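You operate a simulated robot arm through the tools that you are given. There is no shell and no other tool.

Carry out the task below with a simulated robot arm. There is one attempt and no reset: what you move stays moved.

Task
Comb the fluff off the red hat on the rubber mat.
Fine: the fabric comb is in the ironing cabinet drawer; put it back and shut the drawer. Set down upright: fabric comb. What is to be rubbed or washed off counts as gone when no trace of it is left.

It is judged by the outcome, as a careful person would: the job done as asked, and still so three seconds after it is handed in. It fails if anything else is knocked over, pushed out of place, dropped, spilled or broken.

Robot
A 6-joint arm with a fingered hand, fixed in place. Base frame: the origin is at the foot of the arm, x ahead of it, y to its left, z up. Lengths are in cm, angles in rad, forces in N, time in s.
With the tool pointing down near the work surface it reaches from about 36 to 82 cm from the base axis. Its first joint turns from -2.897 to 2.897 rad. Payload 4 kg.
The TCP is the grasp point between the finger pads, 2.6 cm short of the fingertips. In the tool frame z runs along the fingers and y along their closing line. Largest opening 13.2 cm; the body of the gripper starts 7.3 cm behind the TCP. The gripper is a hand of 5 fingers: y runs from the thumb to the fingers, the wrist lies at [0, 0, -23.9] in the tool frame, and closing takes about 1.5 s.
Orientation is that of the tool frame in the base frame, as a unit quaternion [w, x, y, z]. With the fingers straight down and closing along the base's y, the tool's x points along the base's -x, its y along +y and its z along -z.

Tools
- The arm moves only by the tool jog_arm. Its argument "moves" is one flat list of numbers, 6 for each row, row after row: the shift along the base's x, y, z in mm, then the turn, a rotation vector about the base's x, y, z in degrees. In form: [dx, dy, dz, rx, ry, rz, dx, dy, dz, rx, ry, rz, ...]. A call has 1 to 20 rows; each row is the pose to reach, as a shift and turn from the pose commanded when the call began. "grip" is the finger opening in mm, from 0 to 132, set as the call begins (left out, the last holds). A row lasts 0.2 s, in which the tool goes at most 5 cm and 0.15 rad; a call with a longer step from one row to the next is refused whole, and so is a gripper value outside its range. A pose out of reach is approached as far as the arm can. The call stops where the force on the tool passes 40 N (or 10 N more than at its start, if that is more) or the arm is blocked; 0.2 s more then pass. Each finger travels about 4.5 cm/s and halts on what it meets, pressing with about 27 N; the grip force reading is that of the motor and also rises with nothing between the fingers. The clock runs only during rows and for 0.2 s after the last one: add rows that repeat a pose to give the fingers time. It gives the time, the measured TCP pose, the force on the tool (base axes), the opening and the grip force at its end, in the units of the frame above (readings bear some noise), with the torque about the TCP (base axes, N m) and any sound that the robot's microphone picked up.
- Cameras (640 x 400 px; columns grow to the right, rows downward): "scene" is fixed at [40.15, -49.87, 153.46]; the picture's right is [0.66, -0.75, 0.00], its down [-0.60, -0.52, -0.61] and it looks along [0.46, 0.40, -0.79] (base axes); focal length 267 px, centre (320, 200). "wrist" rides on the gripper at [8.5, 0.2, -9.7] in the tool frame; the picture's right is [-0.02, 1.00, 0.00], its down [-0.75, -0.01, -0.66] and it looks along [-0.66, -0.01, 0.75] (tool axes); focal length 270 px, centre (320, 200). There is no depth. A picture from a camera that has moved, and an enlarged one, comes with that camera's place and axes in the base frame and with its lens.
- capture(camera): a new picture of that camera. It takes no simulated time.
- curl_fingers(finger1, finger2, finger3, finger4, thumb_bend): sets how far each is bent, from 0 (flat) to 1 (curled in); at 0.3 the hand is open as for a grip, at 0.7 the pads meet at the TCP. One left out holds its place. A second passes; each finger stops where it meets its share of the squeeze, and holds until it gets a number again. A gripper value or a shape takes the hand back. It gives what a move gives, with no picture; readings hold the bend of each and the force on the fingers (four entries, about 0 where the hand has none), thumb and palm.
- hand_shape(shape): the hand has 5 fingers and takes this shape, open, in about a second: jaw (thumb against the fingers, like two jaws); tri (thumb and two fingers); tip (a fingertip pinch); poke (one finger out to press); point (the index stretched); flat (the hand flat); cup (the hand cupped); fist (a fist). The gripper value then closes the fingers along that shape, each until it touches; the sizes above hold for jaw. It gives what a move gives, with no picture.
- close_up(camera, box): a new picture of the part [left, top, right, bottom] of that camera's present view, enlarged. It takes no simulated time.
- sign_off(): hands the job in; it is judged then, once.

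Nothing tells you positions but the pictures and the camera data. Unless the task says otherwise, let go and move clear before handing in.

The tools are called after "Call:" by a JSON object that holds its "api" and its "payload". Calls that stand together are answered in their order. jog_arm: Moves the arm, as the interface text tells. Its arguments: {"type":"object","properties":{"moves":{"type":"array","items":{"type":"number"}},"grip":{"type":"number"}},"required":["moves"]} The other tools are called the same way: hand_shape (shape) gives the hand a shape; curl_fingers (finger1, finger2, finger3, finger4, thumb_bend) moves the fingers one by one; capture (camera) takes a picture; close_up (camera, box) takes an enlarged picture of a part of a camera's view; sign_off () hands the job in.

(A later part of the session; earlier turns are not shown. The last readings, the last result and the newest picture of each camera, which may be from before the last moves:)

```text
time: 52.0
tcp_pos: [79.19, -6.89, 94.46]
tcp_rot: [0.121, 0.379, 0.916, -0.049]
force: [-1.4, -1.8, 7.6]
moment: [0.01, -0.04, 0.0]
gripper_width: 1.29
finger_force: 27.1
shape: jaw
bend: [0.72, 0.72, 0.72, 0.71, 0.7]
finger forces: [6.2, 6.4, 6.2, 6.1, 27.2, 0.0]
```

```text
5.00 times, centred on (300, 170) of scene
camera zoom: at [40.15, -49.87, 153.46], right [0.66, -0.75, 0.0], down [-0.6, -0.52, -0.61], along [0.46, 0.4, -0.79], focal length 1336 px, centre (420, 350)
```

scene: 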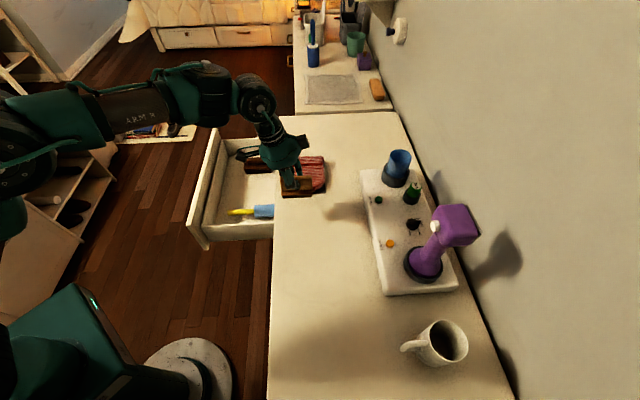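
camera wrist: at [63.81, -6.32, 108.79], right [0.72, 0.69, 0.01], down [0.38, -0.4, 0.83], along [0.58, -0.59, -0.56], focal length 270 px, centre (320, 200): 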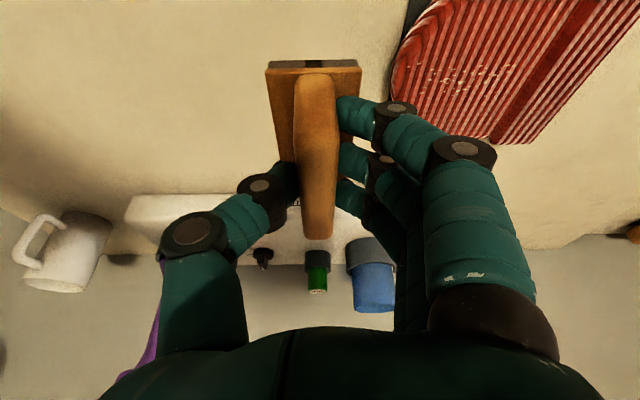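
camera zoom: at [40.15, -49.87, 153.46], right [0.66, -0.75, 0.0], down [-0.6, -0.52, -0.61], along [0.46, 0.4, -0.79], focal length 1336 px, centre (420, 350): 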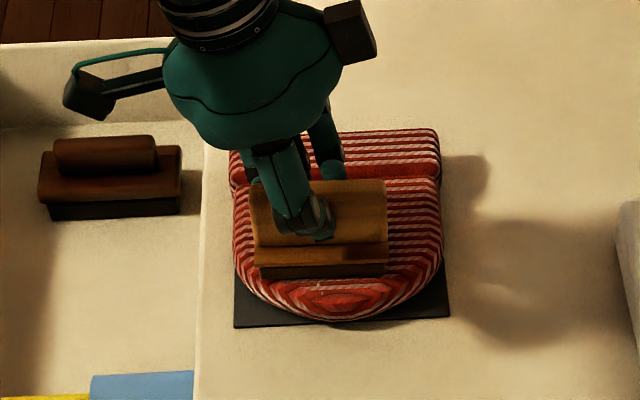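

Contact at about 8 N. Now several back-and-forth strokes over the patch.

Call:
{"api": "jog_arm", "payload": {"moves": [7, 10, 0, 0, 0, 0, 14, 21, 0, 0, 0, 0, 7, 10, 0, 0, 0, 0, 0, 0, 0, 0, 0, 0, -8, -8, 0, 0, 0, 0, -16, -16, 0, 0, 0, 0, -24, -24, 0, 0, 0, 0, -16, -16, 0, 0, 0, 0, -8, -8, 0, 0, 0, 0, 0, 0, 0, 0, 0, 0, 7, 10, 0, 0, 0, 0, 14, 21, 0, 0, 0, 0, 7, 10, 0, 0, 0, 0, 0, 0, 0, 0, 0, 0, -8, -8, 0, 0, 0, 0, -16, -16, 0, 0, 0, 0, -24, -24, 0, 0, 0, 0]}}

Call:
{"api": "close_up", "payload": {"camera": "scene", "box": [260, 130, 340, 210]}}

Call:
{"api": "capture", "payload": {"camera": "wrist"}}

```text
time: 55.6
tcp_pos: [76.47, -9.42, 94.45]
tcp_rot: [0.119, 0.379, 0.916, -0.05]
force: [1.8, 2.1, 8.6]
moment: [0.07, -0.12, 0.02]
gripper_width: 1.32
finger_force: 26.9
shape: jaw
bend: [0.72, 0.72, 0.72, 0.72, 0.71]
finger forces: [7.6, 7.7, 7.3, 7.2, 26.4, 0.1]
```

```text
5.00 times, centred on (300, 170) of scene
camera zoom: at [40.15, -49.87, 153.46], right [0.66, -0.75, 0.0], down [-0.6, -0.52, -0.61], along [0.46, 0.4, -0.79], focal length 1336 px, centre (420, 350)
```

zoom: 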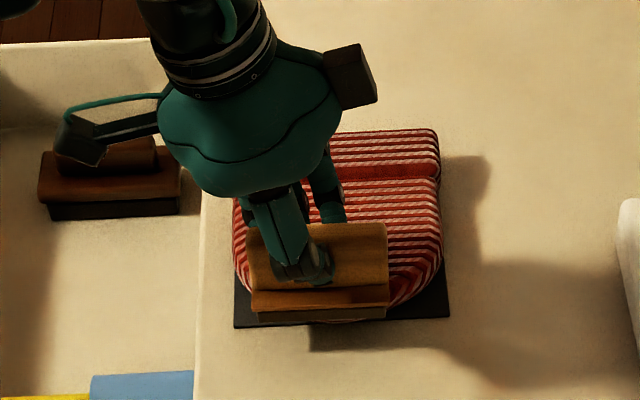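

```text
taken
camera wrist: at [69.14, -1.77, 101.61], right [0.72, 0.69, 0.01], down [0.38, -0.4, 0.83], along [0.58, -0.6, -0.56], focal length 270 px, centre (320, 200)
```

wrist: 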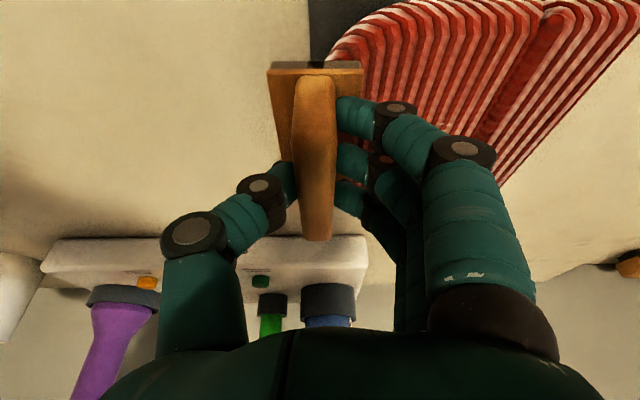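

The hat is still in place. I'll lift off and return to the viewing spot to check the fluff.

Call:
{"api": "jog_arm", "payload": {"moves": [0, 0, 20, 0, 0, 0, -15, -12, 45, 0, 0, 0, -34, -28, 65, 0, 0, 0, -53, -45, 72, 0, 0, 0]}}

Call:
{"api": "close_up", "payload": {"camera": "wrist", "box": [340, 0, 600, 130]}}

Call:
{"api": "close_up", "payload": {"camera": "scene", "box": [265, 135, 345, 205]}}

```text
time: 56.6
tcp_pos: [71.27, -14.06, 101.68]
tcp_rot: [0.12, 0.379, 0.916, -0.05]
force: [-0.9, 0.4, -1.1]
moment: [0.0, 0.01, -0.01]
gripper_width: 1.33
finger_force: 26.6
shape: jaw
bend: [0.72, 0.72, 0.72, 0.72, 0.71]
finger forces: [6.2, 6.6, 6.4, 6.4, 25.6, 0.1]
```

```text
2.46 times, centred on (470, 65) of wrist
camera zoom: at [63.94, -6.38, 108.81], right [0.72, 0.69, 0.0], down [0.38, -0.4, 0.83], along [0.58, -0.6, -0.56], focal length 665 px, centre (-49, 532)
```

zoom: 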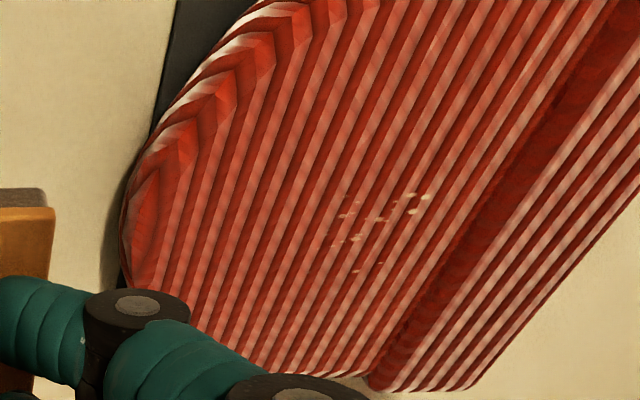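

```text
5.71 times, centred on (305, 170) of scene
camera zoom: at [40.15, -49.87, 153.46], right [0.66, -0.75, 0.0], down [-0.6, -0.52, -0.61], along [0.46, 0.4, -0.79], focal length 1527 px, centre (406, 371)
```

zoom: 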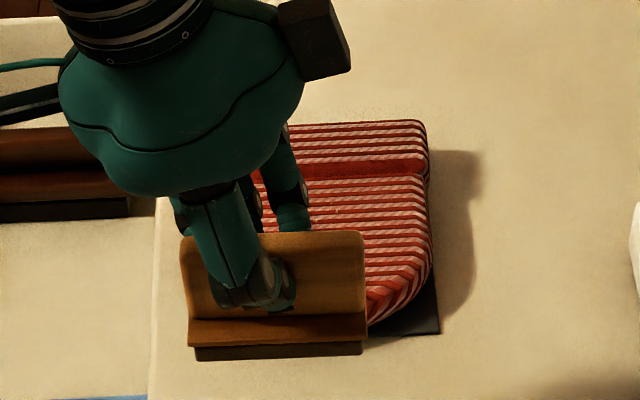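

Nearly everything is gone; only specks near the cuff (u≈52.6–55) are left. The surface rises toward the cuff, so I'll roll the comb 10° to match that slope, which also carries its toothed strip further out while the arm stays well inside its reach.

Call:
{"api": "jog_arm", "payload": {"moves": [0, 0, 0, 3.5, -3.5, 0, 20, 20, -5, 7.07, -7.07, 0, 40, 40, -15, 7.07, -7.07, 0, 60, 60, -25, 7.07, -7.07, 0, 82, 81, -35, 7.07, -7.07, 0, 82, 81, -47, 7.07, -7.07, 0]}}

Call:
{"api": "close_up", "payload": {"camera": "scene", "box": [260, 130, 340, 210]}}

Call:
{"api": "capture", "payload": {"camera": "wrist"}}

```text
time: 58.0
tcp_pos: [79.58, -5.76, 96.99]
tcp_rot: [0.154, 0.388, 0.908, 0.031]
force: [0.5, 1.3, -0.5]
moment: [0.01, 0.01, 0.0]
gripper_width: 1.32
finger_force: 27.2
shape: jaw
bend: [0.72, 0.72, 0.72, 0.72, 0.71]
finger forces: [6.2, 6.5, 6.4, 6.4, 25.5, 0.1]
```

```text
5.00 times, centred on (300, 170) of scene
camera zoom: at [40.15, -49.87, 153.46], right [0.66, -0.75, 0.0], down [-0.6, -0.52, -0.61], along [0.46, 0.4, -0.79], focal length 1336 px, centre (420, 350)
```

zoom: 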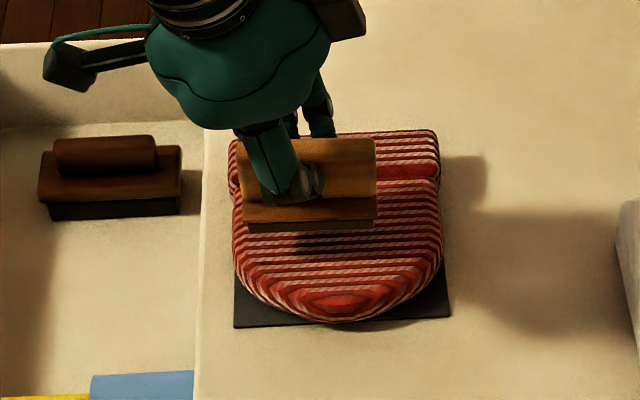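

```text
taken
camera wrist: at [71.22, 0.89, 104.08], right [0.71, 0.68, 0.18], down [0.28, -0.51, 0.81], along [0.65, -0.53, -0.55], focal length 270 px, centre (320, 200)
```

wrist: 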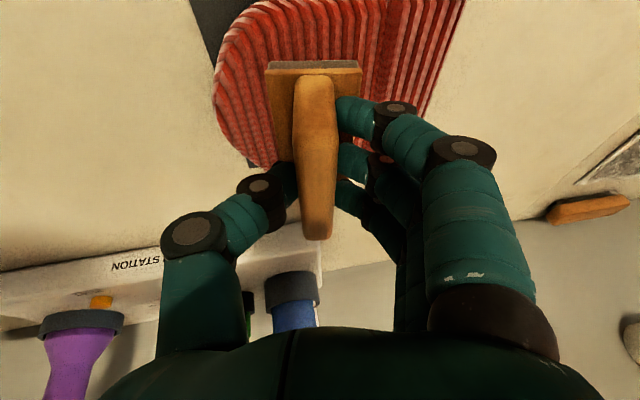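

Call:
{"api": "jog_arm", "payload": {"moves": [0, 0, -6, 0, 0, 0, 0, 0, -12, 0, 0, 0, 0, 0, -15, 0, 0, 0]}}

```text
time: 58.8
tcp_pos: [79.62, -5.78, 95.35]
tcp_rot: [0.152, 0.388, 0.908, 0.029]
force: [-0.1, -0.2, -0.8]
moment: [-0.02, -0.01, 0.04]
gripper_width: 1.31
finger_force: 27.3
shape: jaw
bend: [0.72, 0.72, 0.72, 0.72, 0.71]
finger forces: [6.2, 6.5, 6.4, 6.4, 25.6, 0.1]
```

Call:
{"api": "jog_arm", "payload": {"moves": [0, 0, -2, 0, 0, 0, 0, 0, -4, 0, 0, 0, 0, 0, -6, 0, 0, 0]}}

Call:
{"api": "close_up", "payload": {"camera": "scene", "box": [260, 130, 340, 210]}}

```text
time: 59.6
tcp_pos: [79.46, -5.81, 94.77]
tcp_rot: [0.152, 0.388, 0.909, 0.03]
force: [0.4, -0.5, -0.9]
moment: [-0.01, 0.04, -0.03]
gripper_width: 1.32
finger_force: 26.7
shape: jaw
bend: [0.72, 0.72, 0.72, 0.72, 0.71]
finger forces: [6.3, 6.6, 6.3, 6.3, 25.6, 0.0]
```

```text
5.00 times, centred on (300, 170) of scene
camera zoom: at [40.15, -49.87, 153.46], right [0.66, -0.75, 0.0], down [-0.6, -0.52, -0.61], along [0.46, 0.4, -0.79], focal length 1336 px, centre (420, 350)
```

zoom: 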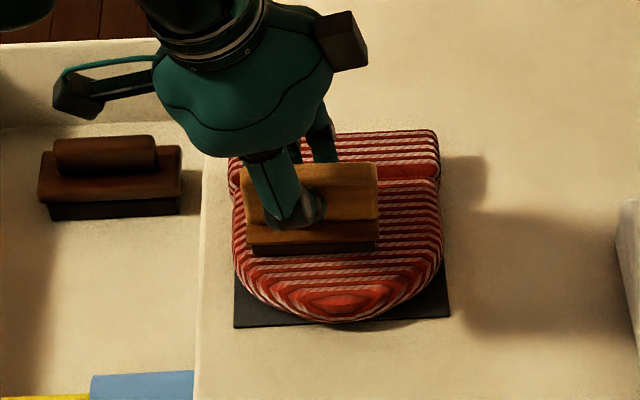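

Call:
{"api": "jog_arm", "payload": {"moves": [0, 0, -1.5, 0, 0, 0, 0, 0, -3, 0, 0, 0, 0, 0, -4, 0, 0, 0]}}

```text
time: 60.4
tcp_pos: [79.57, -5.86, 94.65]
tcp_rot: [0.155, 0.387, 0.908, 0.03]
force: [4.3, 2.2, 11.9]
moment: [0.02, -0.15, 0.04]
gripper_width: 1.36
finger_force: 27.1
shape: jaw
bend: [0.72, 0.71, 0.71, 0.71, 0.71]
finger forces: [7.7, 8.0, 8.2, 8.3, 25.9, 0.1]
```

Contact now falls on the rear edge, so 10° is too much and the real slope is about 5°. I'll ease up, take half the roll off and re-seat.

Call:
{"api": "jog_arm", "payload": {"moves": [0, 0, 5, 0, 0, 0, 0, 0, 6, -3.5, 3.5, 0, 0, 0, 4, -3.5, 3.5, 0, 0, 0, 2, -3.5, 3.5, 0]}}

```text
time: 61.4
tcp_pos: [79.65, -5.81, 94.6]
tcp_rot: [0.136, 0.384, 0.913, -0.009]
force: [0.3, 0.3, -0.2]
moment: [0.0, -0.01, 0.02]
gripper_width: 1.33
finger_force: 27.1
shape: jaw
bend: [0.72, 0.71, 0.71, 0.71, 0.71]
finger forces: [6.7, 7.0, 6.7, 6.4, 26.7, 0.0]
```

Call:
{"api": "jog_arm", "payload": {"moves": [0, 0, -1, 0, 0, 0, 0, 0, -2, 0, 0, 0, 0, 0, -3, 0, 0, 0]}}

```text
time: 62.2
tcp_pos: [79.6, -5.79, 94.41]
tcp_rot: [0.138, 0.383, 0.913, -0.009]
force: [0.4, -0.5, 6.3]
moment: [-0.08, -0.01, 0.01]
gripper_width: 1.35
finger_force: 27.1
shape: jaw
bend: [0.72, 0.71, 0.72, 0.71, 0.71]
finger forces: [6.6, 7.0, 6.9, 6.9, 27.7, 0.0]
```

The sole now sits flat on the surface with about 6 N. A slow stroke outward toward the cuff, watching the force.

Call:
{"api": "jog_arm", "payload": {"moves": [5, 7, 0, 0, 0, 0, 10, 14, 0.5, 0, 0, 0, 16, 22, 0.5, 0, 0, 0]}}

Call:
{"api": "close_up", "payload": {"camera": "scene", "box": [260, 130, 340, 210]}}

```text
time: 63.0
tcp_pos: [81.03, -3.61, 94.4]
tcp_rot: [0.138, 0.384, 0.913, -0.009]
force: [-3.4, -3.3, 10.2]
moment: [-0.15, 0.01, -0.02]
gripper_width: 1.35
finger_force: 26.7
shape: jaw
bend: [0.72, 0.71, 0.72, 0.71, 0.71]
finger forces: [6.6, 6.6, 6.5, 6.5, 30.4, 0.0]
```

```text
5.00 times, centred on (300, 170) of scene
camera zoom: at [40.15, -49.87, 153.46], right [0.66, -0.75, 0.0], down [-0.6, -0.52, -0.61], along [0.46, 0.4, -0.79], focal length 1336 px, centre (420, 350)
```

zoom: 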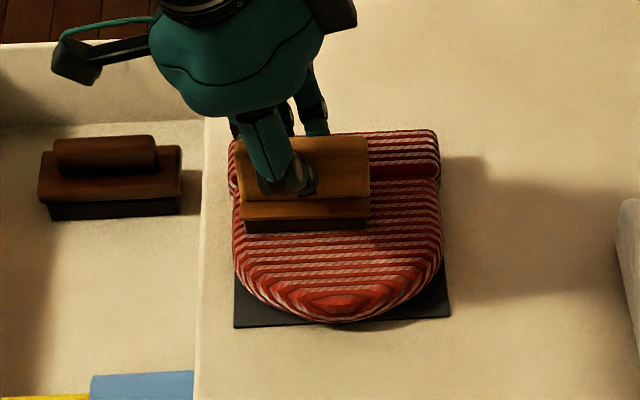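

Good: about 10 N normal force and the strip is right over the last specks. Several more strokes across this band.

Call:
{"api": "jog_arm", "payload": {"moves": [-8, -11, 0, 0, 0, 0, -16, -22, -0.5, 0, 0, 0, -22, -29, -0.5, 0, 0, 0, -16, -22, -0.5, 0, 0, 0, -8, -11, 0, 0, 0, 0, 0, 0, 0, 0, 0, 0, 2, 2, 0, 0, 0, 0, -6, -9, 0, 0, 0, 0, -11, -25, -0.5, 0, 0, 0, -17, -32, -0.5, 0, 0, 0, -11, -25, -0.5, 0, 0, 0, -3, -16, 0, 0, 0, 0, 3, -8, 0, 0, 0, 0, 3, -4, 0, 0, 0, 0, -5, -12, 0, 0, 0, 0, -13, -20, -0.5, 0, 0, 0, -22, -29, -0.5, 0, 0, 0, -13, -20, -0.5, 0, 0, 0, -5, -10, 0, 0, 0, 0, 1, 0, 0, 0, 0, 0]}}

Call:
{"api": "close_up", "payload": {"camera": "scene", "box": [260, 130, 340, 210]}}

```text
time: 67.2
tcp_pos: [81.19, -3.62, 94.41]
tcp_rot: [0.137, 0.384, 0.913, -0.01]
force: [-2.2, -2.4, 9.4]
moment: [-0.1, 0.03, -0.04]
gripper_width: 1.4
finger_force: 26.5
shape: jaw
bend: [0.72, 0.72, 0.72, 0.72, 0.71]
finger forces: [6.5, 6.7, 6.7, 6.8, 31.0, 0.0]
```

```text
5.00 times, centred on (300, 170) of scene
camera zoom: at [40.15, -49.87, 153.46], right [0.66, -0.75, 0.0], down [-0.6, -0.52, -0.61], along [0.46, 0.4, -0.79], focal length 1336 px, centre (420, 350)
```

zoom: 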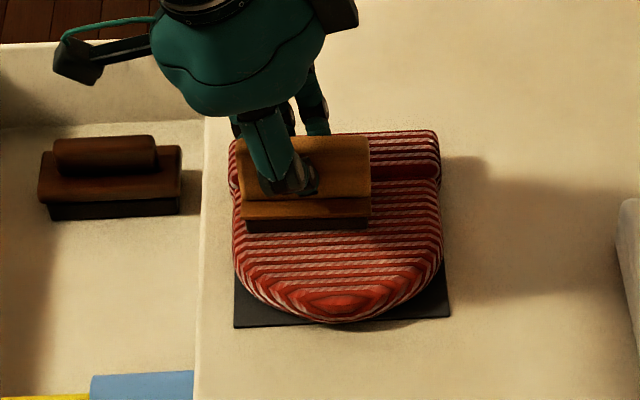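

Now lift away along the safe direction, undo the small roll and check the hat.

Call:
{"api": "jog_arm", "payload": {"moves": [-8, -8, 6, 0, 0, 0, -26, -26, 22, -1, 1, 0, -50, -50, 42, -2, 2, 0, -75, -78, 60, -3.5, 3.5, 0, -99, -104, 73, -3.5, 3.5, 0]}}

Call:
{"api": "close_up", "payload": {"camera": "wrist", "box": [340, 0, 600, 130]}}

Call:
{"api": "close_up", "payload": {"camera": "scene", "box": [265, 135, 345, 205]}}

```text
time: 68.4
tcp_pos: [71.39, -14.04, 101.49]
tcp_rot: [0.12, 0.38, 0.916, -0.05]
force: [0.7, 0.9, -1.5]
moment: [-0.01, -0.01, 0.0]
gripper_width: 1.36
finger_force: 27.3
shape: jaw
bend: [0.72, 0.71, 0.71, 0.71, 0.71]
finger forces: [6.6, 6.9, 6.7, 6.7, 26.7, 0.0]
```

```text
2.46 times, centred on (470, 65) of wrist
camera zoom: at [63.94, -6.38, 108.77], right [0.72, 0.69, 0.01], down [0.38, -0.41, 0.83], along [0.58, -0.59, -0.56], focal length 665 px, centre (-49, 532)
```

zoom: 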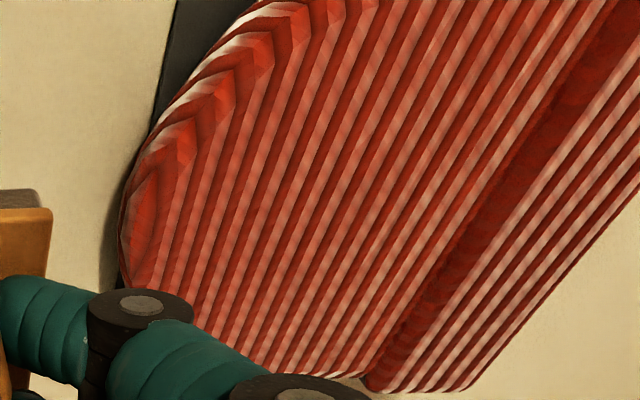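

```text
5.71 times, centred on (305, 170) of scene
camera zoom: at [40.15, -49.87, 153.46], right [0.66, -0.75, 0.0], down [-0.6, -0.52, -0.61], along [0.46, 0.4, -0.79], focal length 1527 px, centre (406, 371)
```

zoom: 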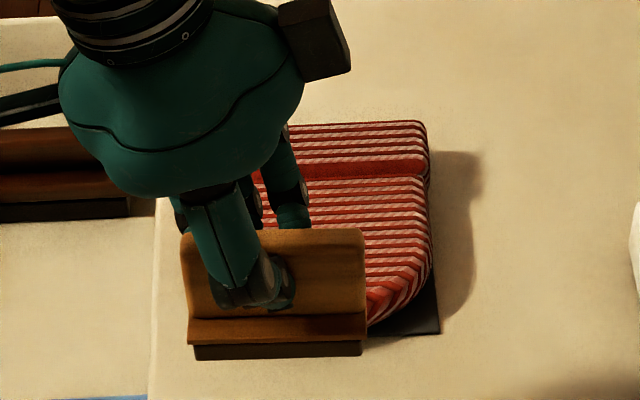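

The hat looks clean. Let me magnify to be sure no trace is left.

Call:
{"api": "close_up", "payload": {"camera": "wrist", "box": [390, 50, 470, 120]}}

Call:
{"api": "close_up", "payload": {"camera": "wrist", "box": [450, 50, 530, 120]}}

Call:
{"api": "close_up", "payload": {"camera": "wrist", "box": [420, 0, 520, 70]}}

```text
5.71 times, centred on (430, 85) of wrist
camera zoom: at [63.94, -6.38, 108.77], right [0.72, 0.69, 0.01], down [0.38, -0.41, 0.83], along [0.58, -0.59, -0.56], focal length 1544 px, centre (-309, 857)
```

zoom: 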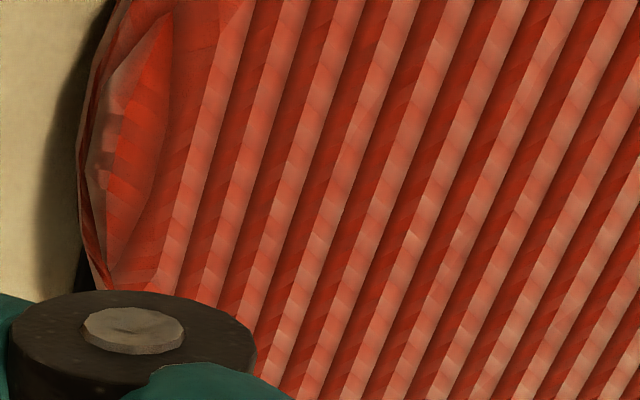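

```text
5.71 times, centred on (490, 85) of wrist
camera zoom: at [63.94, -6.38, 108.77], right [0.72, 0.69, 0.01], down [0.38, -0.41, 0.83], along [0.58, -0.59, -0.56], focal length 1544 px, centre (-651, 857)
```

zoom: 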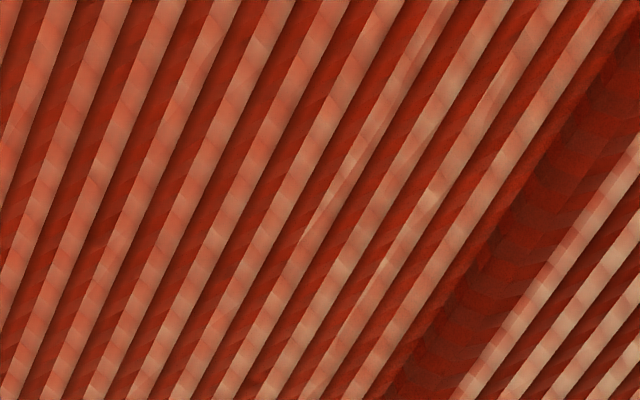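

```text
5.71 times, centred on (470, 35) of wrist
camera zoom: at [63.94, -6.38, 108.77], right [0.72, 0.69, 0.01], down [0.38, -0.41, 0.83], along [0.58, -0.59, -0.56], focal length 1544 px, centre (-537, 1143)
```

zoom: 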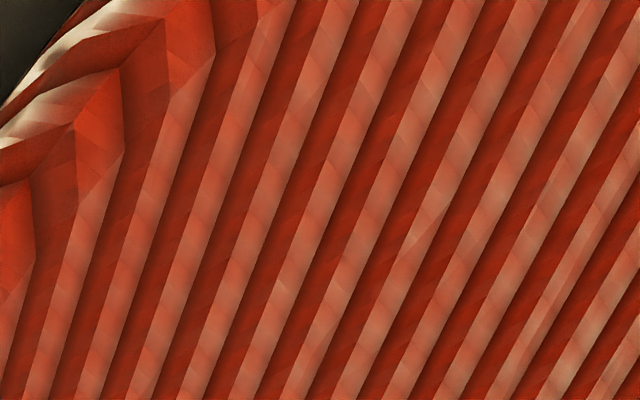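

Only very faint flecks, if any, might remain amid the knit texture. To be certain I'll make another set of light strokes over the whole patch.

Call:
{"api": "jog_arm", "payload": {"moves": [26, 24, -12, 1, -1, 0, 52, 48, -24, 2.5, -2.5, 0, 76, 71, -36, 2.5, -2.5, 0, 76, 71, -54, 2.5, -2.5, 0, 76, 71, -64, 2.5, -2.5, 0, 76, 71, -68, 2.5, -2.5, 0]}}

Call:
{"api": "jog_arm", "payload": {"moves": [0, 0, -1.5, 0, 0, 0, 0, 0, -3, 0, 0, 0]}}

```text
time: 69.8
tcp_pos: [79.07, -6.91, 94.92]
tcp_rot: [0.132, 0.383, 0.914, -0.021]
force: [-0.8, -0.5, -1.1]
moment: [0.04, -0.01, -0.02]
gripper_width: 1.38
finger_force: 26.9
shape: jaw
bend: [0.72, 0.71, 0.71, 0.71, 0.71]
finger forces: [6.6, 6.8, 6.8, 6.7, 26.8, 0.0]
```

```text
time: 70.4
tcp_pos: [79.03, -6.94, 94.63]
tcp_rot: [0.132, 0.383, 0.914, -0.021]
force: [0.2, 0.1, -1.0]
moment: [0.0, -0.03, 0.0]
gripper_width: 1.38
finger_force: 27.2
shape: jaw
bend: [0.72, 0.71, 0.71, 0.71, 0.71]
finger forces: [6.6, 6.8, 6.6, 6.7, 26.7, 0.0]
```

Call:
{"api": "jog_arm", "payload": {"moves": [0, 0, -1.5, 0, 0, 0, 0, 0, -3, 0, 0, 0]}}

```text
time: 71.0
tcp_pos: [78.96, -6.98, 94.4]
tcp_rot: [0.132, 0.383, 0.914, -0.021]
force: [-0.9, -1.1, 5.7]
moment: [0.01, -0.06, -0.01]
gripper_width: 1.39
finger_force: 26.7
shape: jaw
bend: [0.72, 0.71, 0.72, 0.71, 0.71]
finger forces: [6.7, 6.7, 6.5, 6.4, 28.0, 0.0]
```

Call:
{"api": "jog_arm", "payload": {"moves": [6, 8, -0.5, 0, 0, 0, 12, 17, -0.5, 0, 0, 0, 18, 26, 0, 0, 0, 0, 23, 34, 0.5, 0, 0, 0, 23, 34, 0.5, 0, 0, 0, 16, 24, 0, 0, 0, 0, 8, 12, -0.5, 0, 0, 0, 0, 0, -0.5, 0, 0, 0, -8, -8, -0.5, 0, 0, 0, -16, -16, -0.5, 0, 0, 0, -25, -25, -0.5, 0, 0, 0, -16, -16, -0.5, 0, 0, 0, -8, -8, -0.5, 0, 0, 0, 0, 0, -0.5, 0, 0, 0, 8, 12, -0.5, 0, 0, 0, 16, 24, 0, 0, 0, 0, 23, 34, 0.5, 0, 0, 0, 16, 24, 0, 0, 0, 0, 8, 12, -0.5, 0, 0, 0, 0, 0, -0.5, 0, 0, 0]}}

Call:
{"api": "jog_arm", "payload": {"moves": [10, 4, 0, 0, 0, 0, 18, 14, 0, 0, 0, 0, 24, 26, 0.5, 0, 0, 0, 18, 14, 0, 0, 0, 0, 10, 4, 0, 0, 0, 0, 4, -4, -0.5, 0, 0, 0, -4, -12, -0.5, 0, 0, 0, -12, -20, -0.5, 0, 0, 0, -20, -30, -0.5, 0, 0, 0, -12, -20, -0.5, 0, 0, 0, -4, -12, -0.5, 0, 0, 0, 4, -4, -0.5, 0, 0, 0, 10, 4, 0, 0, 0, 0, 18, 14, 0, 0, 0, 0, 24, 26, 0.5, 0, 0, 0, 18, 16, 0, 0, 0, 0, 9, 8, 0, 0, 0, 0, 0, 0, 0, 0, 0, 0, -8, -8, 0, 0, 0, 0, -16, -16, 0, 0, 0, 0]}}

Call:
{"api": "close_up", "payload": {"camera": "scene", "box": [260, 130, 340, 210]}}

```text
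time: 75.2
tcp_pos: [79.01, -6.79, 94.4]
tcp_rot: [0.133, 0.383, 0.914, -0.021]
force: [4.4, 6.5, 17.7]
moment: [0.12, -0.19, 0.0]
gripper_width: 1.36
finger_force: 26.8
shape: jaw
bend: [0.72, 0.72, 0.72, 0.72, 0.71]
finger forces: [8.3, 8.4, 8.4, 8.3, 26.5, 0.0]
```

```text
time: 79.4
tcp_pos: [77.31, -8.58, 94.22]
tcp_rot: [0.134, 0.382, 0.914, -0.021]
force: [4.2, 5.2, 18.4]
moment: [0.12, -0.19, 0.0]
gripper_width: 1.44
finger_force: 27.1
shape: jaw
bend: [0.72, 0.72, 0.72, 0.72, 0.72]
finger forces: [8.7, 8.8, 8.2, 7.8, 26.9, 0.0]
```

```text
5.00 times, centred on (300, 170) of scene
camera zoom: at [40.15, -49.87, 153.46], right [0.66, -0.75, 0.0], down [-0.6, -0.52, -0.61], along [0.46, 0.4, -0.79], focal length 1336 px, centre (420, 350)
```

zoom: 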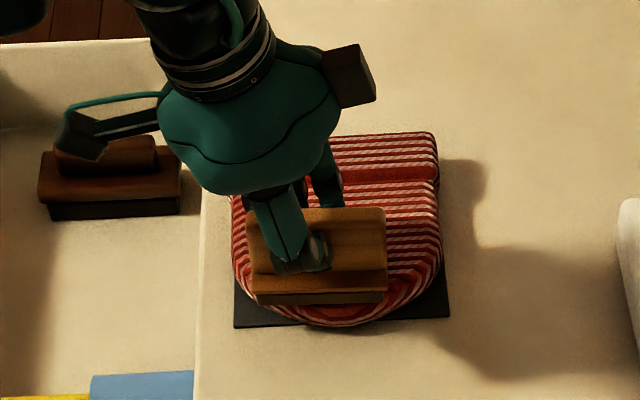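

The hat shifted only a few millimetres under the last strokes. That's enough combing, so I'll lift off and inspect.

Call:
{"api": "jog_arm", "payload": {"moves": [0, 0, 15, 0, 0, 0, -10, -8, 35, -1, 1, 0, -34, -28, 60, -2.5, 2.5, 0, -60, -54, 73, -2.5, 2.5, 0]}}

Call:
{"api": "close_up", "payload": {"camera": "wrist", "box": [340, 0, 600, 130]}}

Call:
{"api": "close_up", "payload": {"camera": "wrist", "box": [400, 30, 540, 120]}}

```text
time: 80.4
tcp_pos: [71.37, -13.98, 101.52]
tcp_rot: [0.12, 0.378, 0.917, -0.049]
force: [-0.1, 0.8, -0.3]
moment: [-0.01, 0.01, 0.01]
gripper_width: 1.42
finger_force: 26.5
shape: jaw
bend: [0.72, 0.72, 0.72, 0.71, 0.71]
finger forces: [6.5, 6.7, 6.6, 6.4, 26.0, 0.1]
```

```text
2.46 times, centred on (470, 65) of wrist
camera zoom: at [64.04, -6.29, 108.72], right [0.72, 0.69, 0.01], down [0.38, -0.41, 0.83], along [0.58, -0.59, -0.56], focal length 665 px, centre (-49, 532)
```

zoom: 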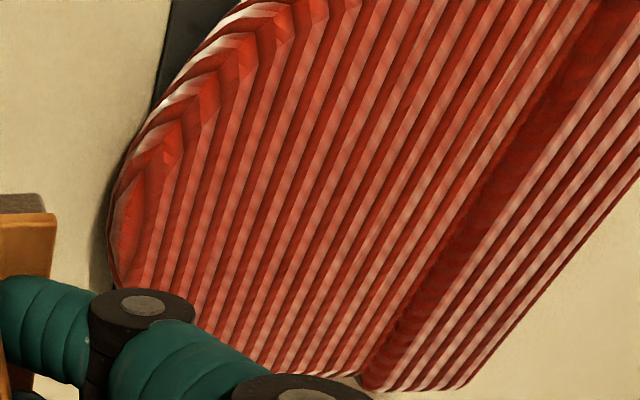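

```text
4.44 times, centred on (470, 75) of wrist
camera zoom: at [64.04, -6.29, 108.72], right [0.72, 0.69, 0.01], down [0.38, -0.41, 0.83], along [0.58, -0.59, -0.56], focal length 1201 px, centre (-347, 756)
```

zoom: 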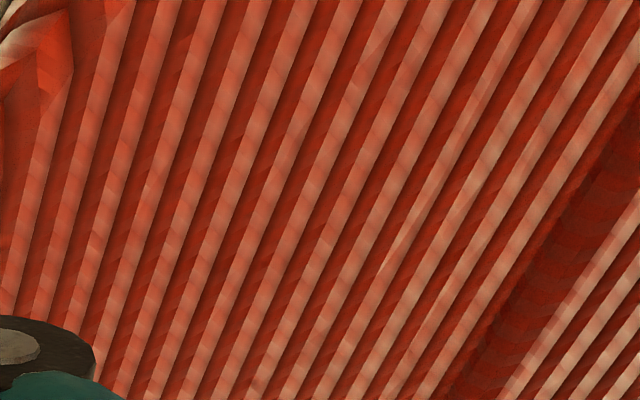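

The hat is clean, with no trace of fluff. Now I'll carry the comb back above its place in the drawer.

Call:
{"api": "jog_arm", "payload": {"moves": [6, 42, 0, 0, 0, 0, 12, 84, 0, 0, 0, 0, 18, 126, 0, 0, 0, 0, 24, 168, 0, 0, 0, 0, 30, 210, -10, 0, 0, 0, 36, 252, -25, 0, 0, 0, 41, 292, -45, 0, 0, 0]}}

Call:
{"api": "capture", "payload": {"camera": "wrist"}}

Call:
{"api": "close_up", "payload": {"camera": "scene", "box": [180, 110, 340, 230]}}

Call:
{"api": "close_up", "payload": {"camera": "scene", "box": [270, 140, 335, 205]}}

```text
time: 82.0
tcp_pos: [75.52, 15.37, 97.22]
tcp_rot: [0.12, 0.38, 0.916, -0.049]
force: [0.2, -0.4, -1.0]
moment: [0.07, 0.0, 0.01]
gripper_width: 1.38
finger_force: 27.1
shape: jaw
bend: [0.72, 0.72, 0.72, 0.71, 0.71]
finger forces: [6.4, 6.7, 6.6, 6.5, 26.0, 0.0]
```

```text
taken
camera wrist: at [68.15, 22.84, 104.46], right [0.72, 0.69, 0.01], down [0.38, -0.41, 0.83], along [0.58, -0.6, -0.56], focal length 270 px, centre (320, 200)
```

wrist: 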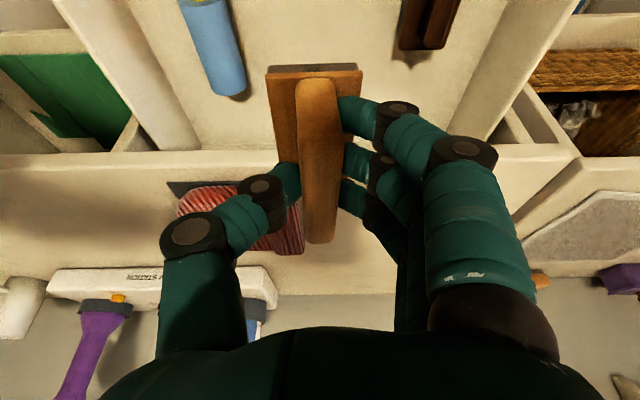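

```text
3.33 times, centred on (260, 170) of scene
camera zoom: at [40.15, -49.87, 153.46], right [0.66, -0.75, 0.0], down [-0.6, -0.52, -0.61], along [0.46, 0.4, -0.79], focal length 891 px, centre (520, 300)
```

zoom: 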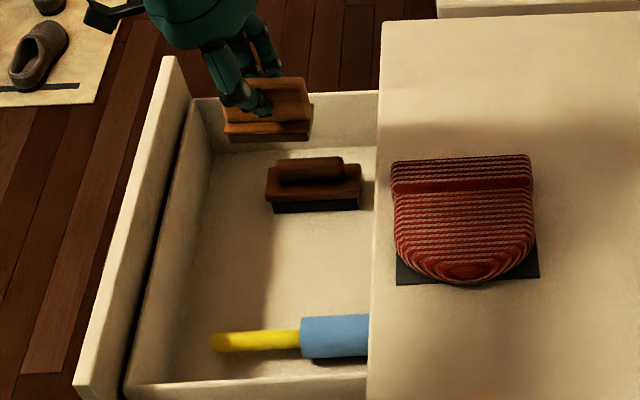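

```text
6.15 times, centred on (302, 172) of scene
camera zoom: at [40.15, -49.87, 153.46], right [0.66, -0.75, 0.0], down [-0.6, -0.52, -0.61], along [0.46, 0.4, -0.79], focal length 1644 px, centre (428, 369)
```

zoom: 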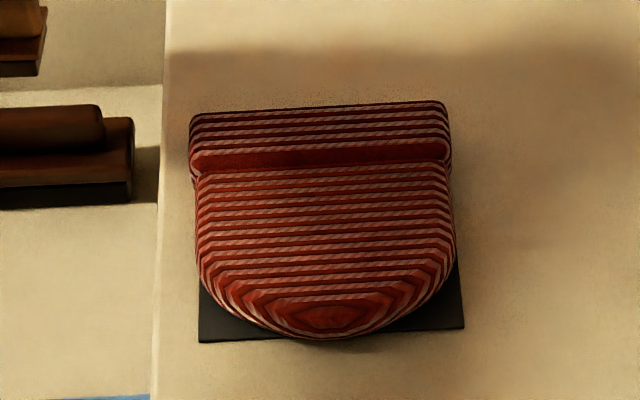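

The comb is over its empty spot between the roller and the brush, and the hat is clean on its mat. Lowering into the drawer.

Call:
{"api": "jog_arm", "payload": {"moves": [0, -1, -40, 0, 0, 0, 0, -1, -80, 0, 0, 0, 0, -1, -120, 0, 0, 0, 0, -1, -155, 0, 0, 0, 0, -1, -185, 0, 0, 0, 0, -1, -205, 0, 0, 0, 0, -1, -213, 0, 0, 0]}}

Call:
{"api": "capture", "payload": {"camera": "wrist"}}

Call:
{"api": "close_up", "payload": {"camera": "scene", "box": [190, 120, 300, 220]}}

```text
time: 83.6
tcp_pos: [75.49, 15.36, 75.64]
tcp_rot: [0.121, 0.38, 0.916, -0.048]
force: [-0.6, -0.1, -0.1]
moment: [0.01, 0.0, 0.02]
gripper_width: 1.4
finger_force: 27.6
shape: jaw
bend: [0.72, 0.72, 0.72, 0.71, 0.71]
finger forces: [6.4, 6.6, 6.5, 6.6, 25.8, 0.0]
```

```text
taken
camera wrist: at [68.05, 22.89, 82.79], right [0.72, 0.69, 0.01], down [0.38, -0.41, 0.83], along [0.58, -0.6, -0.56], focal length 270 px, centre (320, 200)
```

wrist: 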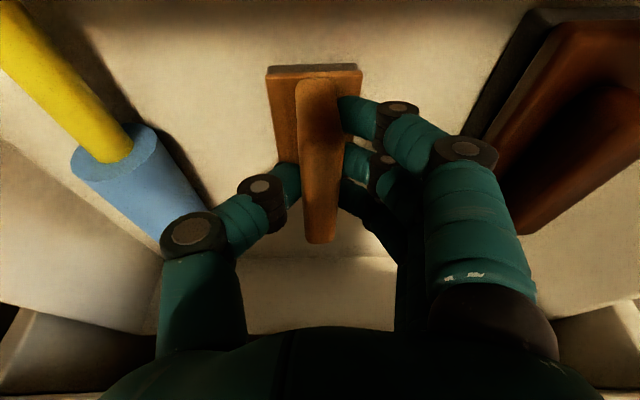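

```text
4.00 times, centred on (245, 170) of scene
camera zoom: at [40.15, -49.87, 153.46], right [0.66, -0.75, 0.0], down [-0.6, -0.52, -0.61], along [0.46, 0.4, -0.79], focal length 1069 px, centre (620, 320)
```

zoom: 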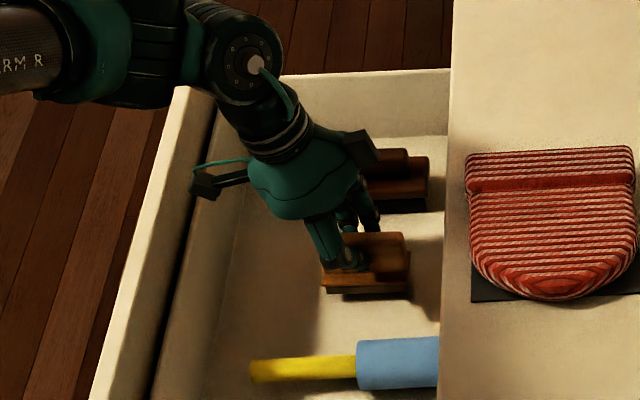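

Call:
{"api": "jog_arm", "payload": {"moves": [0, 0, -2, 0, 0, 0, 0, 0, -4, 0, 0, 0, 0, 0, -6, 0, 0, 0]}}

```text
time: 84.4
tcp_pos: [75.56, 15.11, 75.07]
tcp_rot: [0.121, 0.38, 0.916, -0.05]
force: [-0.3, -0.8, -1.0]
moment: [-0.02, -0.03, 0.02]
gripper_width: 1.39
finger_force: 27.3
shape: jaw
bend: [0.72, 0.72, 0.72, 0.71, 0.71]
finger forces: [6.4, 6.6, 6.4, 6.4, 25.8, 0.1]
```

Call:
{"api": "jog_arm", "payload": {"moves": [0, 0, -1.5, 0, 0, 0, 0, 0, -3, 0, 0, 0]}}

```text
time: 85.0
tcp_pos: [75.47, 15.2, 74.75]
tcp_rot: [0.12, 0.38, 0.916, -0.049]
force: [-0.6, -0.1, -0.9]
moment: [-0.02, 0.03, 0.01]
gripper_width: 1.41
finger_force: 26.7
shape: jaw
bend: [0.72, 0.72, 0.72, 0.71, 0.71]
finger forces: [6.4, 6.6, 6.5, 6.5, 25.9, 0.0]
```

Call:
{"api": "jog_arm", "payload": {"moves": [0, 0, -1.5, 0, 0, 0, 0, 0, -3, 0, 0, 0]}}

```text
time: 85.6
tcp_pos: [75.43, 15.08, 74.63]
tcp_rot: [0.12, 0.38, 0.916, -0.049]
force: [-1.1, -1.4, 7.4]
moment: [0.02, 0.0, -0.03]
gripper_width: 1.4
finger_force: 27.5
shape: jaw
bend: [0.72, 0.72, 0.72, 0.71, 0.71]
finger forces: [6.5, 6.6, 6.5, 6.4, 29.3, 0.0]
```

The comb touches the drawer floor. I'll ease the pressure and release.

Call:
{"api": "jog_arm", "payload": {"moves": [0, 0, 0.5, 0, 0, 0, 0, 0, 1, 0, 0, 0]}}

Call:
{"api": "jog_arm", "payload": {"moves": [0, 0, 0, 0, 0, 0, 0, 0, 0, 0, 0, 0, 0, 0, 0, 0, 0, 0, 0, 0, 0, 0, 0, 0, 0, 0, 0, 0, 0, 0, 0, 0, 0, 0, 0, 0, 0, 0, 0, 0, 0, 0], "grip": 60}}

Call:
{"api": "capture", "payload": {"camera": "wrist"}}

Call:
{"api": "close_up", "payload": {"camera": "scene", "box": [210, 140, 290, 220]}}

```text
time: 86.2
tcp_pos: [75.42, 15.12, 74.56]
tcp_rot: [0.121, 0.38, 0.916, -0.05]
force: [-1.1, -0.7, 5.0]
moment: [0.05, -0.06, -0.01]
gripper_width: 1.39
finger_force: 27.5
shape: jaw
bend: [0.72, 0.72, 0.72, 0.71, 0.71]
finger forces: [6.9, 6.9, 6.5, 6.5, 27.9, 0.0]
```

```text
time: 87.8
tcp_pos: [75.53, 15.2, 74.51]
tcp_rot: [0.121, 0.379, 0.916, -0.049]
force: [0.5, 0.6, -0.3]
moment: [0.02, 0.03, -0.02]
gripper_width: 5.93
finger_force: 0.0
shape: jaw
bend: [0.73, 0.73, 0.73, 0.73, 0.7]
finger forces: [0.0, 0.0, 0.1, 0.1, 0.2, 0.1]
```

```text
taken
camera wrist: at [68.06, 22.77, 81.77], right [0.72, 0.69, 0.01], down [0.38, -0.41, 0.83], along [0.58, -0.6, -0.56], focal length 270 px, centre (320, 200)
```

wrist: 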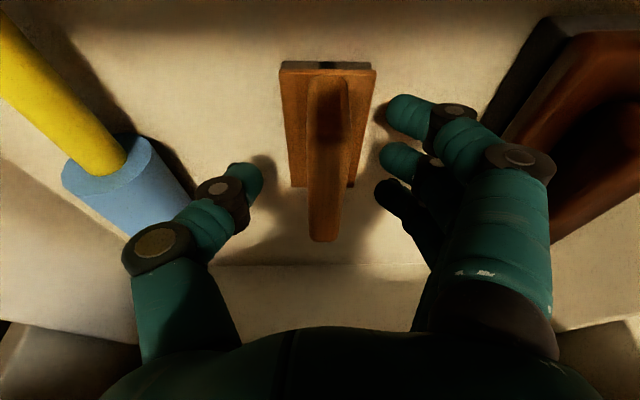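

```text
5.00 times, centred on (250, 180) of scene
camera zoom: at [40.15, -49.87, 153.46], right [0.66, -0.75, 0.0], down [-0.6, -0.52, -0.61], along [0.46, 0.4, -0.79], focal length 1336 px, centre (670, 300)
```

zoom: 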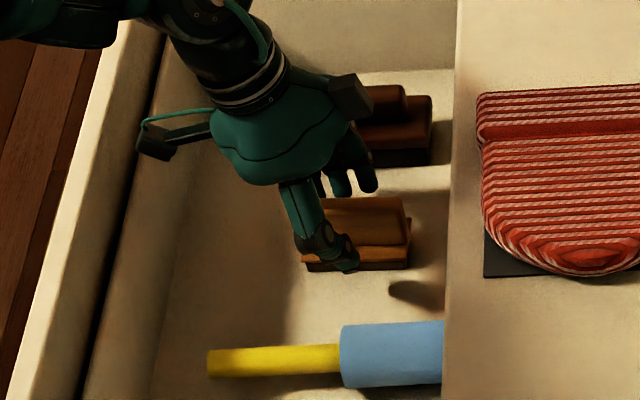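

The comb stands upright on the drawer floor where it was. I'll raise the hand straight up, well clear.

Call:
{"api": "jog_arm", "payload": {"moves": [0, 0, 20, 0, 0, 0, 0, 0, 50, 0, 0, 0, 0, 0, 90, 0, 0, 0, 0, 0, 130, 0, 0, 0, -5, 5, 170, 2.5, 2.5, 0, -15, 15, 205, 5, 5, 0, -30, 30, 235, 8, 8, 0, -50, 50, 250, 10.6, 10.6, 0]}}

Call:
{"api": "capture", "payload": {"camera": "wrist"}}

Call:
{"api": "close_up", "payload": {"camera": "scene", "box": [180, 110, 340, 230]}}

```text
time: 89.6
tcp_pos: [70.33, 20.21, 99.7]
tcp_rot: [-0.001, 0.383, 0.924, 0.002]
force: [0.5, -0.1, 0.1]
moment: [0.0, -0.01, -0.02]
gripper_width: 5.93
finger_force: 0.0
shape: jaw
bend: [0.73, 0.73, 0.73, 0.73, 0.7]
finger forces: [0.0, 0.0, 0.0, 0.0, 0.1, 0.0]
```

```text
taken
camera wrist: at [64.48, 26.29, 109.43], right [0.72, 0.69, 0.0], down [0.52, -0.54, 0.66], along [0.46, -0.47, -0.75], focal length 270 px, centre (320, 200)
```

wrist: 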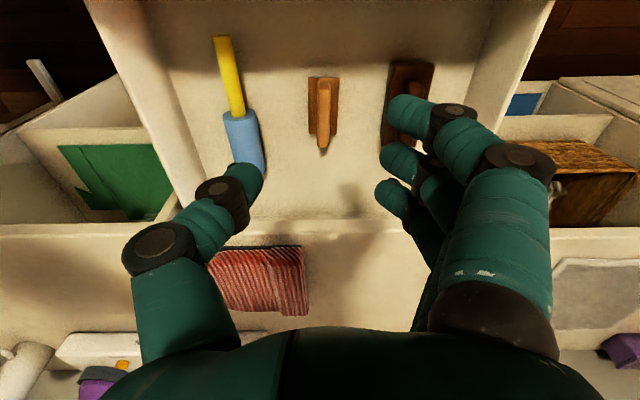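

```text
3.33 times, centred on (260, 170) of scene
camera zoom: at [40.15, -49.87, 153.46], right [0.66, -0.75, 0.0], down [-0.6, -0.52, -0.61], along [0.46, 0.4, -0.79], focal length 891 px, centre (520, 300)
```

zoom: 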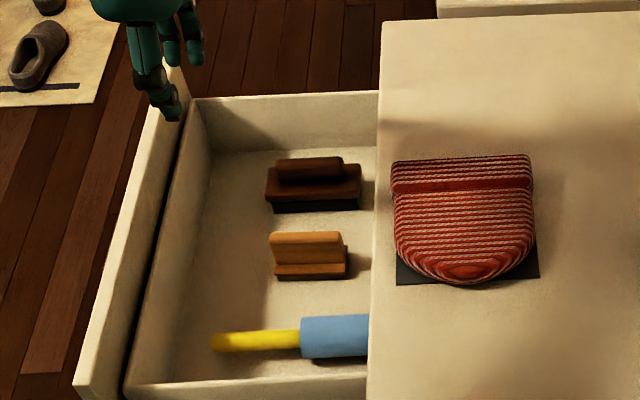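

Everything in the drawer stands as before, comb upright. Now I'll bring the hand around to the front of the drawer, turning it back to the pushing orientation with the fingers closed.

Call:
{"api": "jog_arm", "payload": {"moves": [-12, 9, 4, 0, 0, 8.15, -24, 18, 8, 0, 0, 16.3, -35, 26, 12, 0, 0, 24.45, -47, 35, 16, 0, 0, 32.6, -58, 44, 20, 0, 0, 40.75, -70, 53, 24, 0, 0, 48.9, -81, 61, 28, 0, 0, 57.05, -93, 70, 32, 0, 0, 65.2, -105, 79, 36, 0, 0, 73.35, -116, 88, 40, 0, 0, 81.5, -128, 96, 45, 0, 0, 89.65, -139, 105, 50, 0, 0, 97.8], "grip": 0}}

Call:
{"api": "capture", "payload": {"camera": "wrist"}}

Call:
{"api": "capture", "payload": {"camera": "scene"}}

```text
time: 92.2
tcp_pos: [56.56, 30.58, 104.52]
tcp_rot: [-0.001, -0.445, 0.896, 0.001]
force: [-0.5, 0.7, 0.9]
moment: [-0.02, -0.03, 0.01]
gripper_width: 0.01
finger_force: 26.9
shape: jaw
bend: [0.66, 0.6, 0.6, 0.66, 0.66]
finger forces: [0.0, 0.1, 0.1, 0.0, 0.1, 0.0]
```

```text
taken
camera wrist: at [51.38, 23.96, 114.27], right [-0.79, 0.62, 0.0], down [0.47, 0.59, 0.66], along [0.41, 0.52, -0.75], focal length 270 px, centre (320, 200)
```

wrist: 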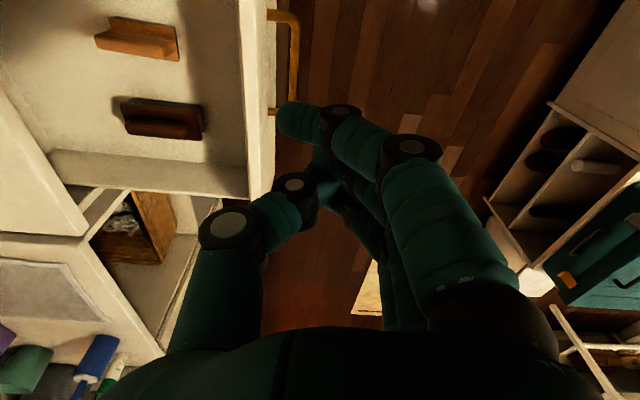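

```text
taken
```

scene: 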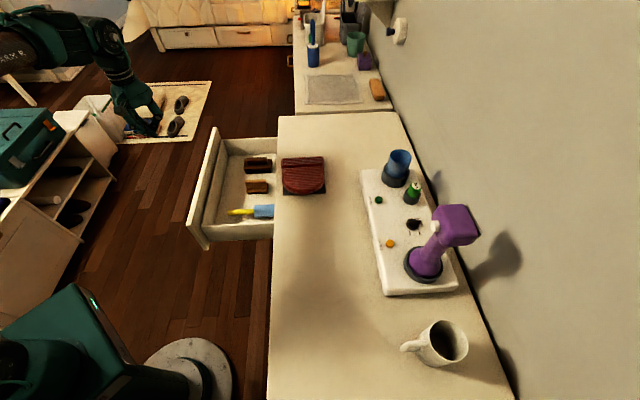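

Now the reverse of my earlier retreat: lower in front of the drawer while tilting the hand forward to face the panel above the handle.

Call:
{"api": "jog_arm", "payload": {"moves": [-10, 10, -30, -4.8, -6.4, 0, -20, 20, -70, -9.6, -12.8, 0, -30, 30, -110, -14.4, -19.2, 0, -33, 33, -150, -19.2, -25.6, 0, -33, 33, -185, -24, -32, 0, -30, 30, -215, -28.8, -38.4, 0, -25, 25, -235, -33.6, -44.8, 0, -18, 18, -240, -38.4, -51.2, 0, -13, 13, -240, -43.2, -57.6, 0]}}

Call:
{"api": "capture", "payload": {"camera": "wrist"}}

Call:
{"api": "close_up", "payload": {"camera": "scene", "box": [140, 90, 300, 250]}}

```text
time: 94.2
tcp_pos: [55.33, 32.07, 80.68]
tcp_rot: [0.264, -0.36, 0.725, -0.525]
force: [0.5, -0.5, -1.1]
moment: [-0.01, -0.03, -0.04]
gripper_width: 0.0
finger_force: 27.3
shape: jaw
bend: [0.66, 0.6, 0.6, 0.66, 0.66]
finger forces: [0.1, 0.1, 0.0, 0.0, 0.0, 0.1]
```

```text
taken
camera wrist: at [42.87, 30.82, 83.47], right [-0.23, 0.21, -0.95], down [-0.04, 0.97, 0.22], along [0.97, 0.09, -0.22], focal length 270 px, centre (320, 200)
```

wrist: 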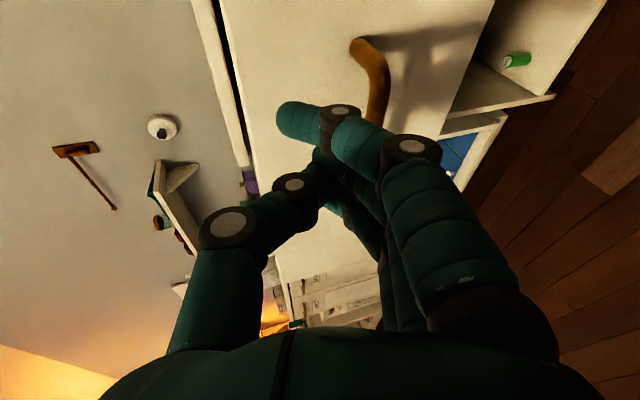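

```text
2.50 times, centred on (220, 170) of scene
camera zoom: at [40.15, -49.87, 153.46], right [0.66, -0.75, 0.0], down [-0.6, -0.52, -0.61], along [0.46, 0.4, -0.79], focal length 668 px, centre (570, 275)
```

zoom: 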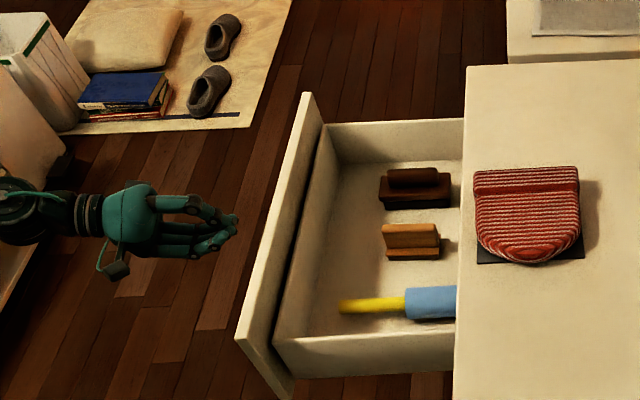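

The hand faces the panel just above the handle bar. I'll come forward slowly to make contact.

Call:
{"api": "jog_arm", "payload": {"moves": [7, -7, 3, 0, 0, 0, 14, -14, 5, 0, 0, 0, 21, -21, 5, 0, 0, 0, 28, -28, 5, 0, 0, 0, 33, -33, 5, 0, 0, 0, 38, -38, 5, 0, 0, 0]}}

Call:
{"api": "capture", "payload": {"camera": "wrist"}}

Call:
{"api": "close_up", "payload": {"camera": "scene", "box": [140, 90, 300, 250]}}

```text
time: 95.6
tcp_pos: [59.04, 28.12, 81.17]
tcp_rot: [0.264, -0.36, 0.725, -0.524]
force: [-0.6, 1.0, 0.3]
moment: [-0.01, 0.01, 0.03]
gripper_width: 0.0
finger_force: 26.7
shape: jaw
bend: [0.66, 0.6, 0.6, 0.66, 0.66]
finger forces: [0.1, 0.0, 0.0, 0.1, 0.0, 0.1]
```

```text
taken
camera wrist: at [46.57, 26.9, 83.96], right [-0.23, 0.21, -0.95], down [-0.04, 0.97, 0.22], along [0.97, 0.09, -0.22], focal length 270 px, centre (320, 200)
```

wrist: 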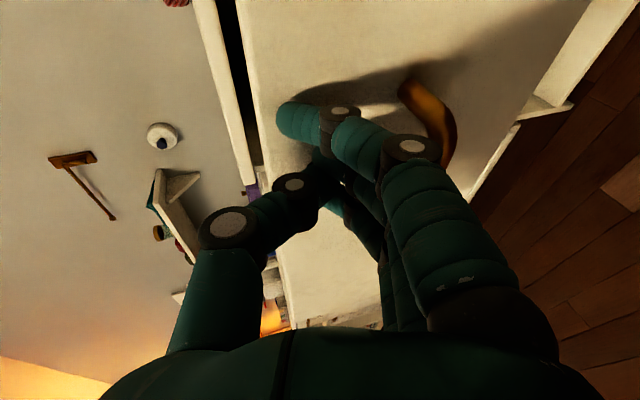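

```text
2.50 times, centred on (220, 170) of scene
camera zoom: at [40.15, -49.87, 153.46], right [0.66, -0.75, 0.0], down [-0.6, -0.52, -0.61], along [0.46, 0.4, -0.79], focal length 668 px, centre (570, 275)
```

zoom: 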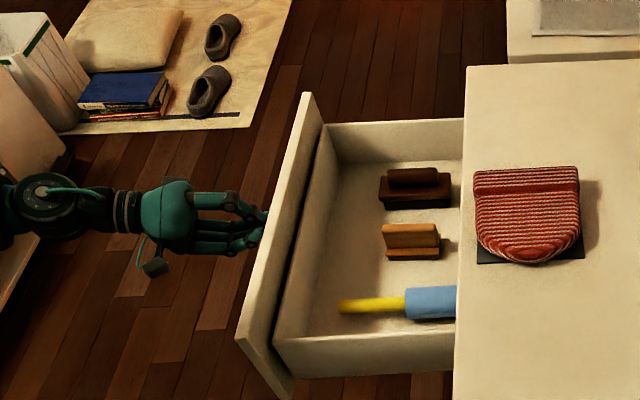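

Call:
{"api": "jog_arm", "payload": {"moves": [5, -5, 0, 0, 0, 0, 10, -10, 0, 0, 0, 0, 15, -15, 0, 0, 0, 0, 21, -21, 0, 0, 0, 0, 28, -28, 0, 0, 0, 0]}}

Call:
{"api": "close_up", "payload": {"camera": "scene", "box": [140, 90, 300, 250]}}

Call:
{"api": "capture", "payload": {"camera": "wrist"}}

```text
time: 96.8
tcp_pos: [61.67, 25.31, 81.1]
tcp_rot: [0.265, -0.36, 0.725, -0.525]
force: [-0.9, -0.2, -0.3]
moment: [0.01, 0.01, -0.01]
gripper_width: 0.0
finger_force: 26.7
shape: jaw
bend: [0.67, 0.6, 0.6, 0.66, 0.66]
finger forces: [1.1, 0.0, 0.1, 0.1, 0.0, 0.0]
```

```text
2.50 times, centred on (220, 170) of scene
camera zoom: at [40.15, -49.87, 153.46], right [0.66, -0.75, 0.0], down [-0.6, -0.52, -0.61], along [0.46, 0.4, -0.79], focal length 668 px, centre (570, 275)
```

zoom: 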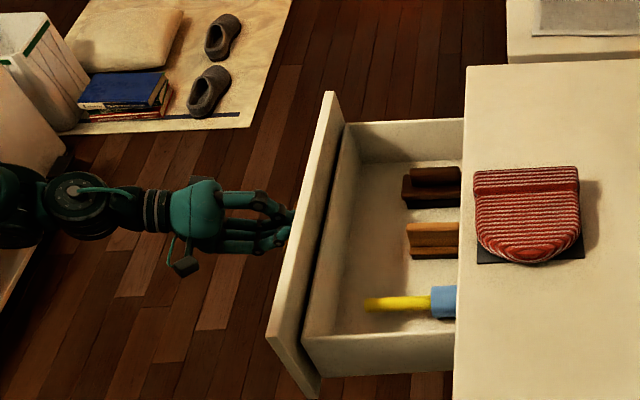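

```text
taken
camera wrist: at [49.3, 24.07, 83.95], right [-0.23, 0.21, -0.95], down [-0.04, 0.97, 0.22], along [0.97, 0.09, -0.22], focal length 270 px, centre (320, 200)
```

wrist: 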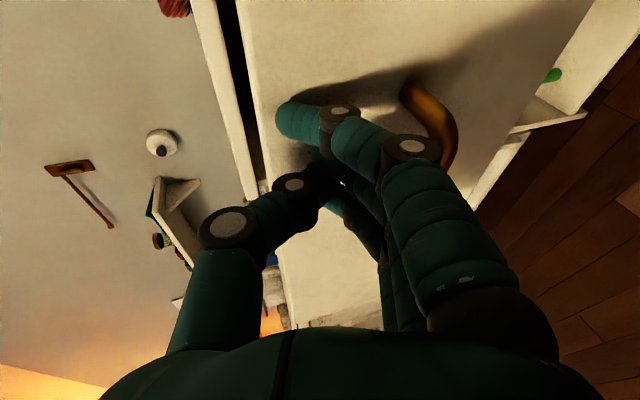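

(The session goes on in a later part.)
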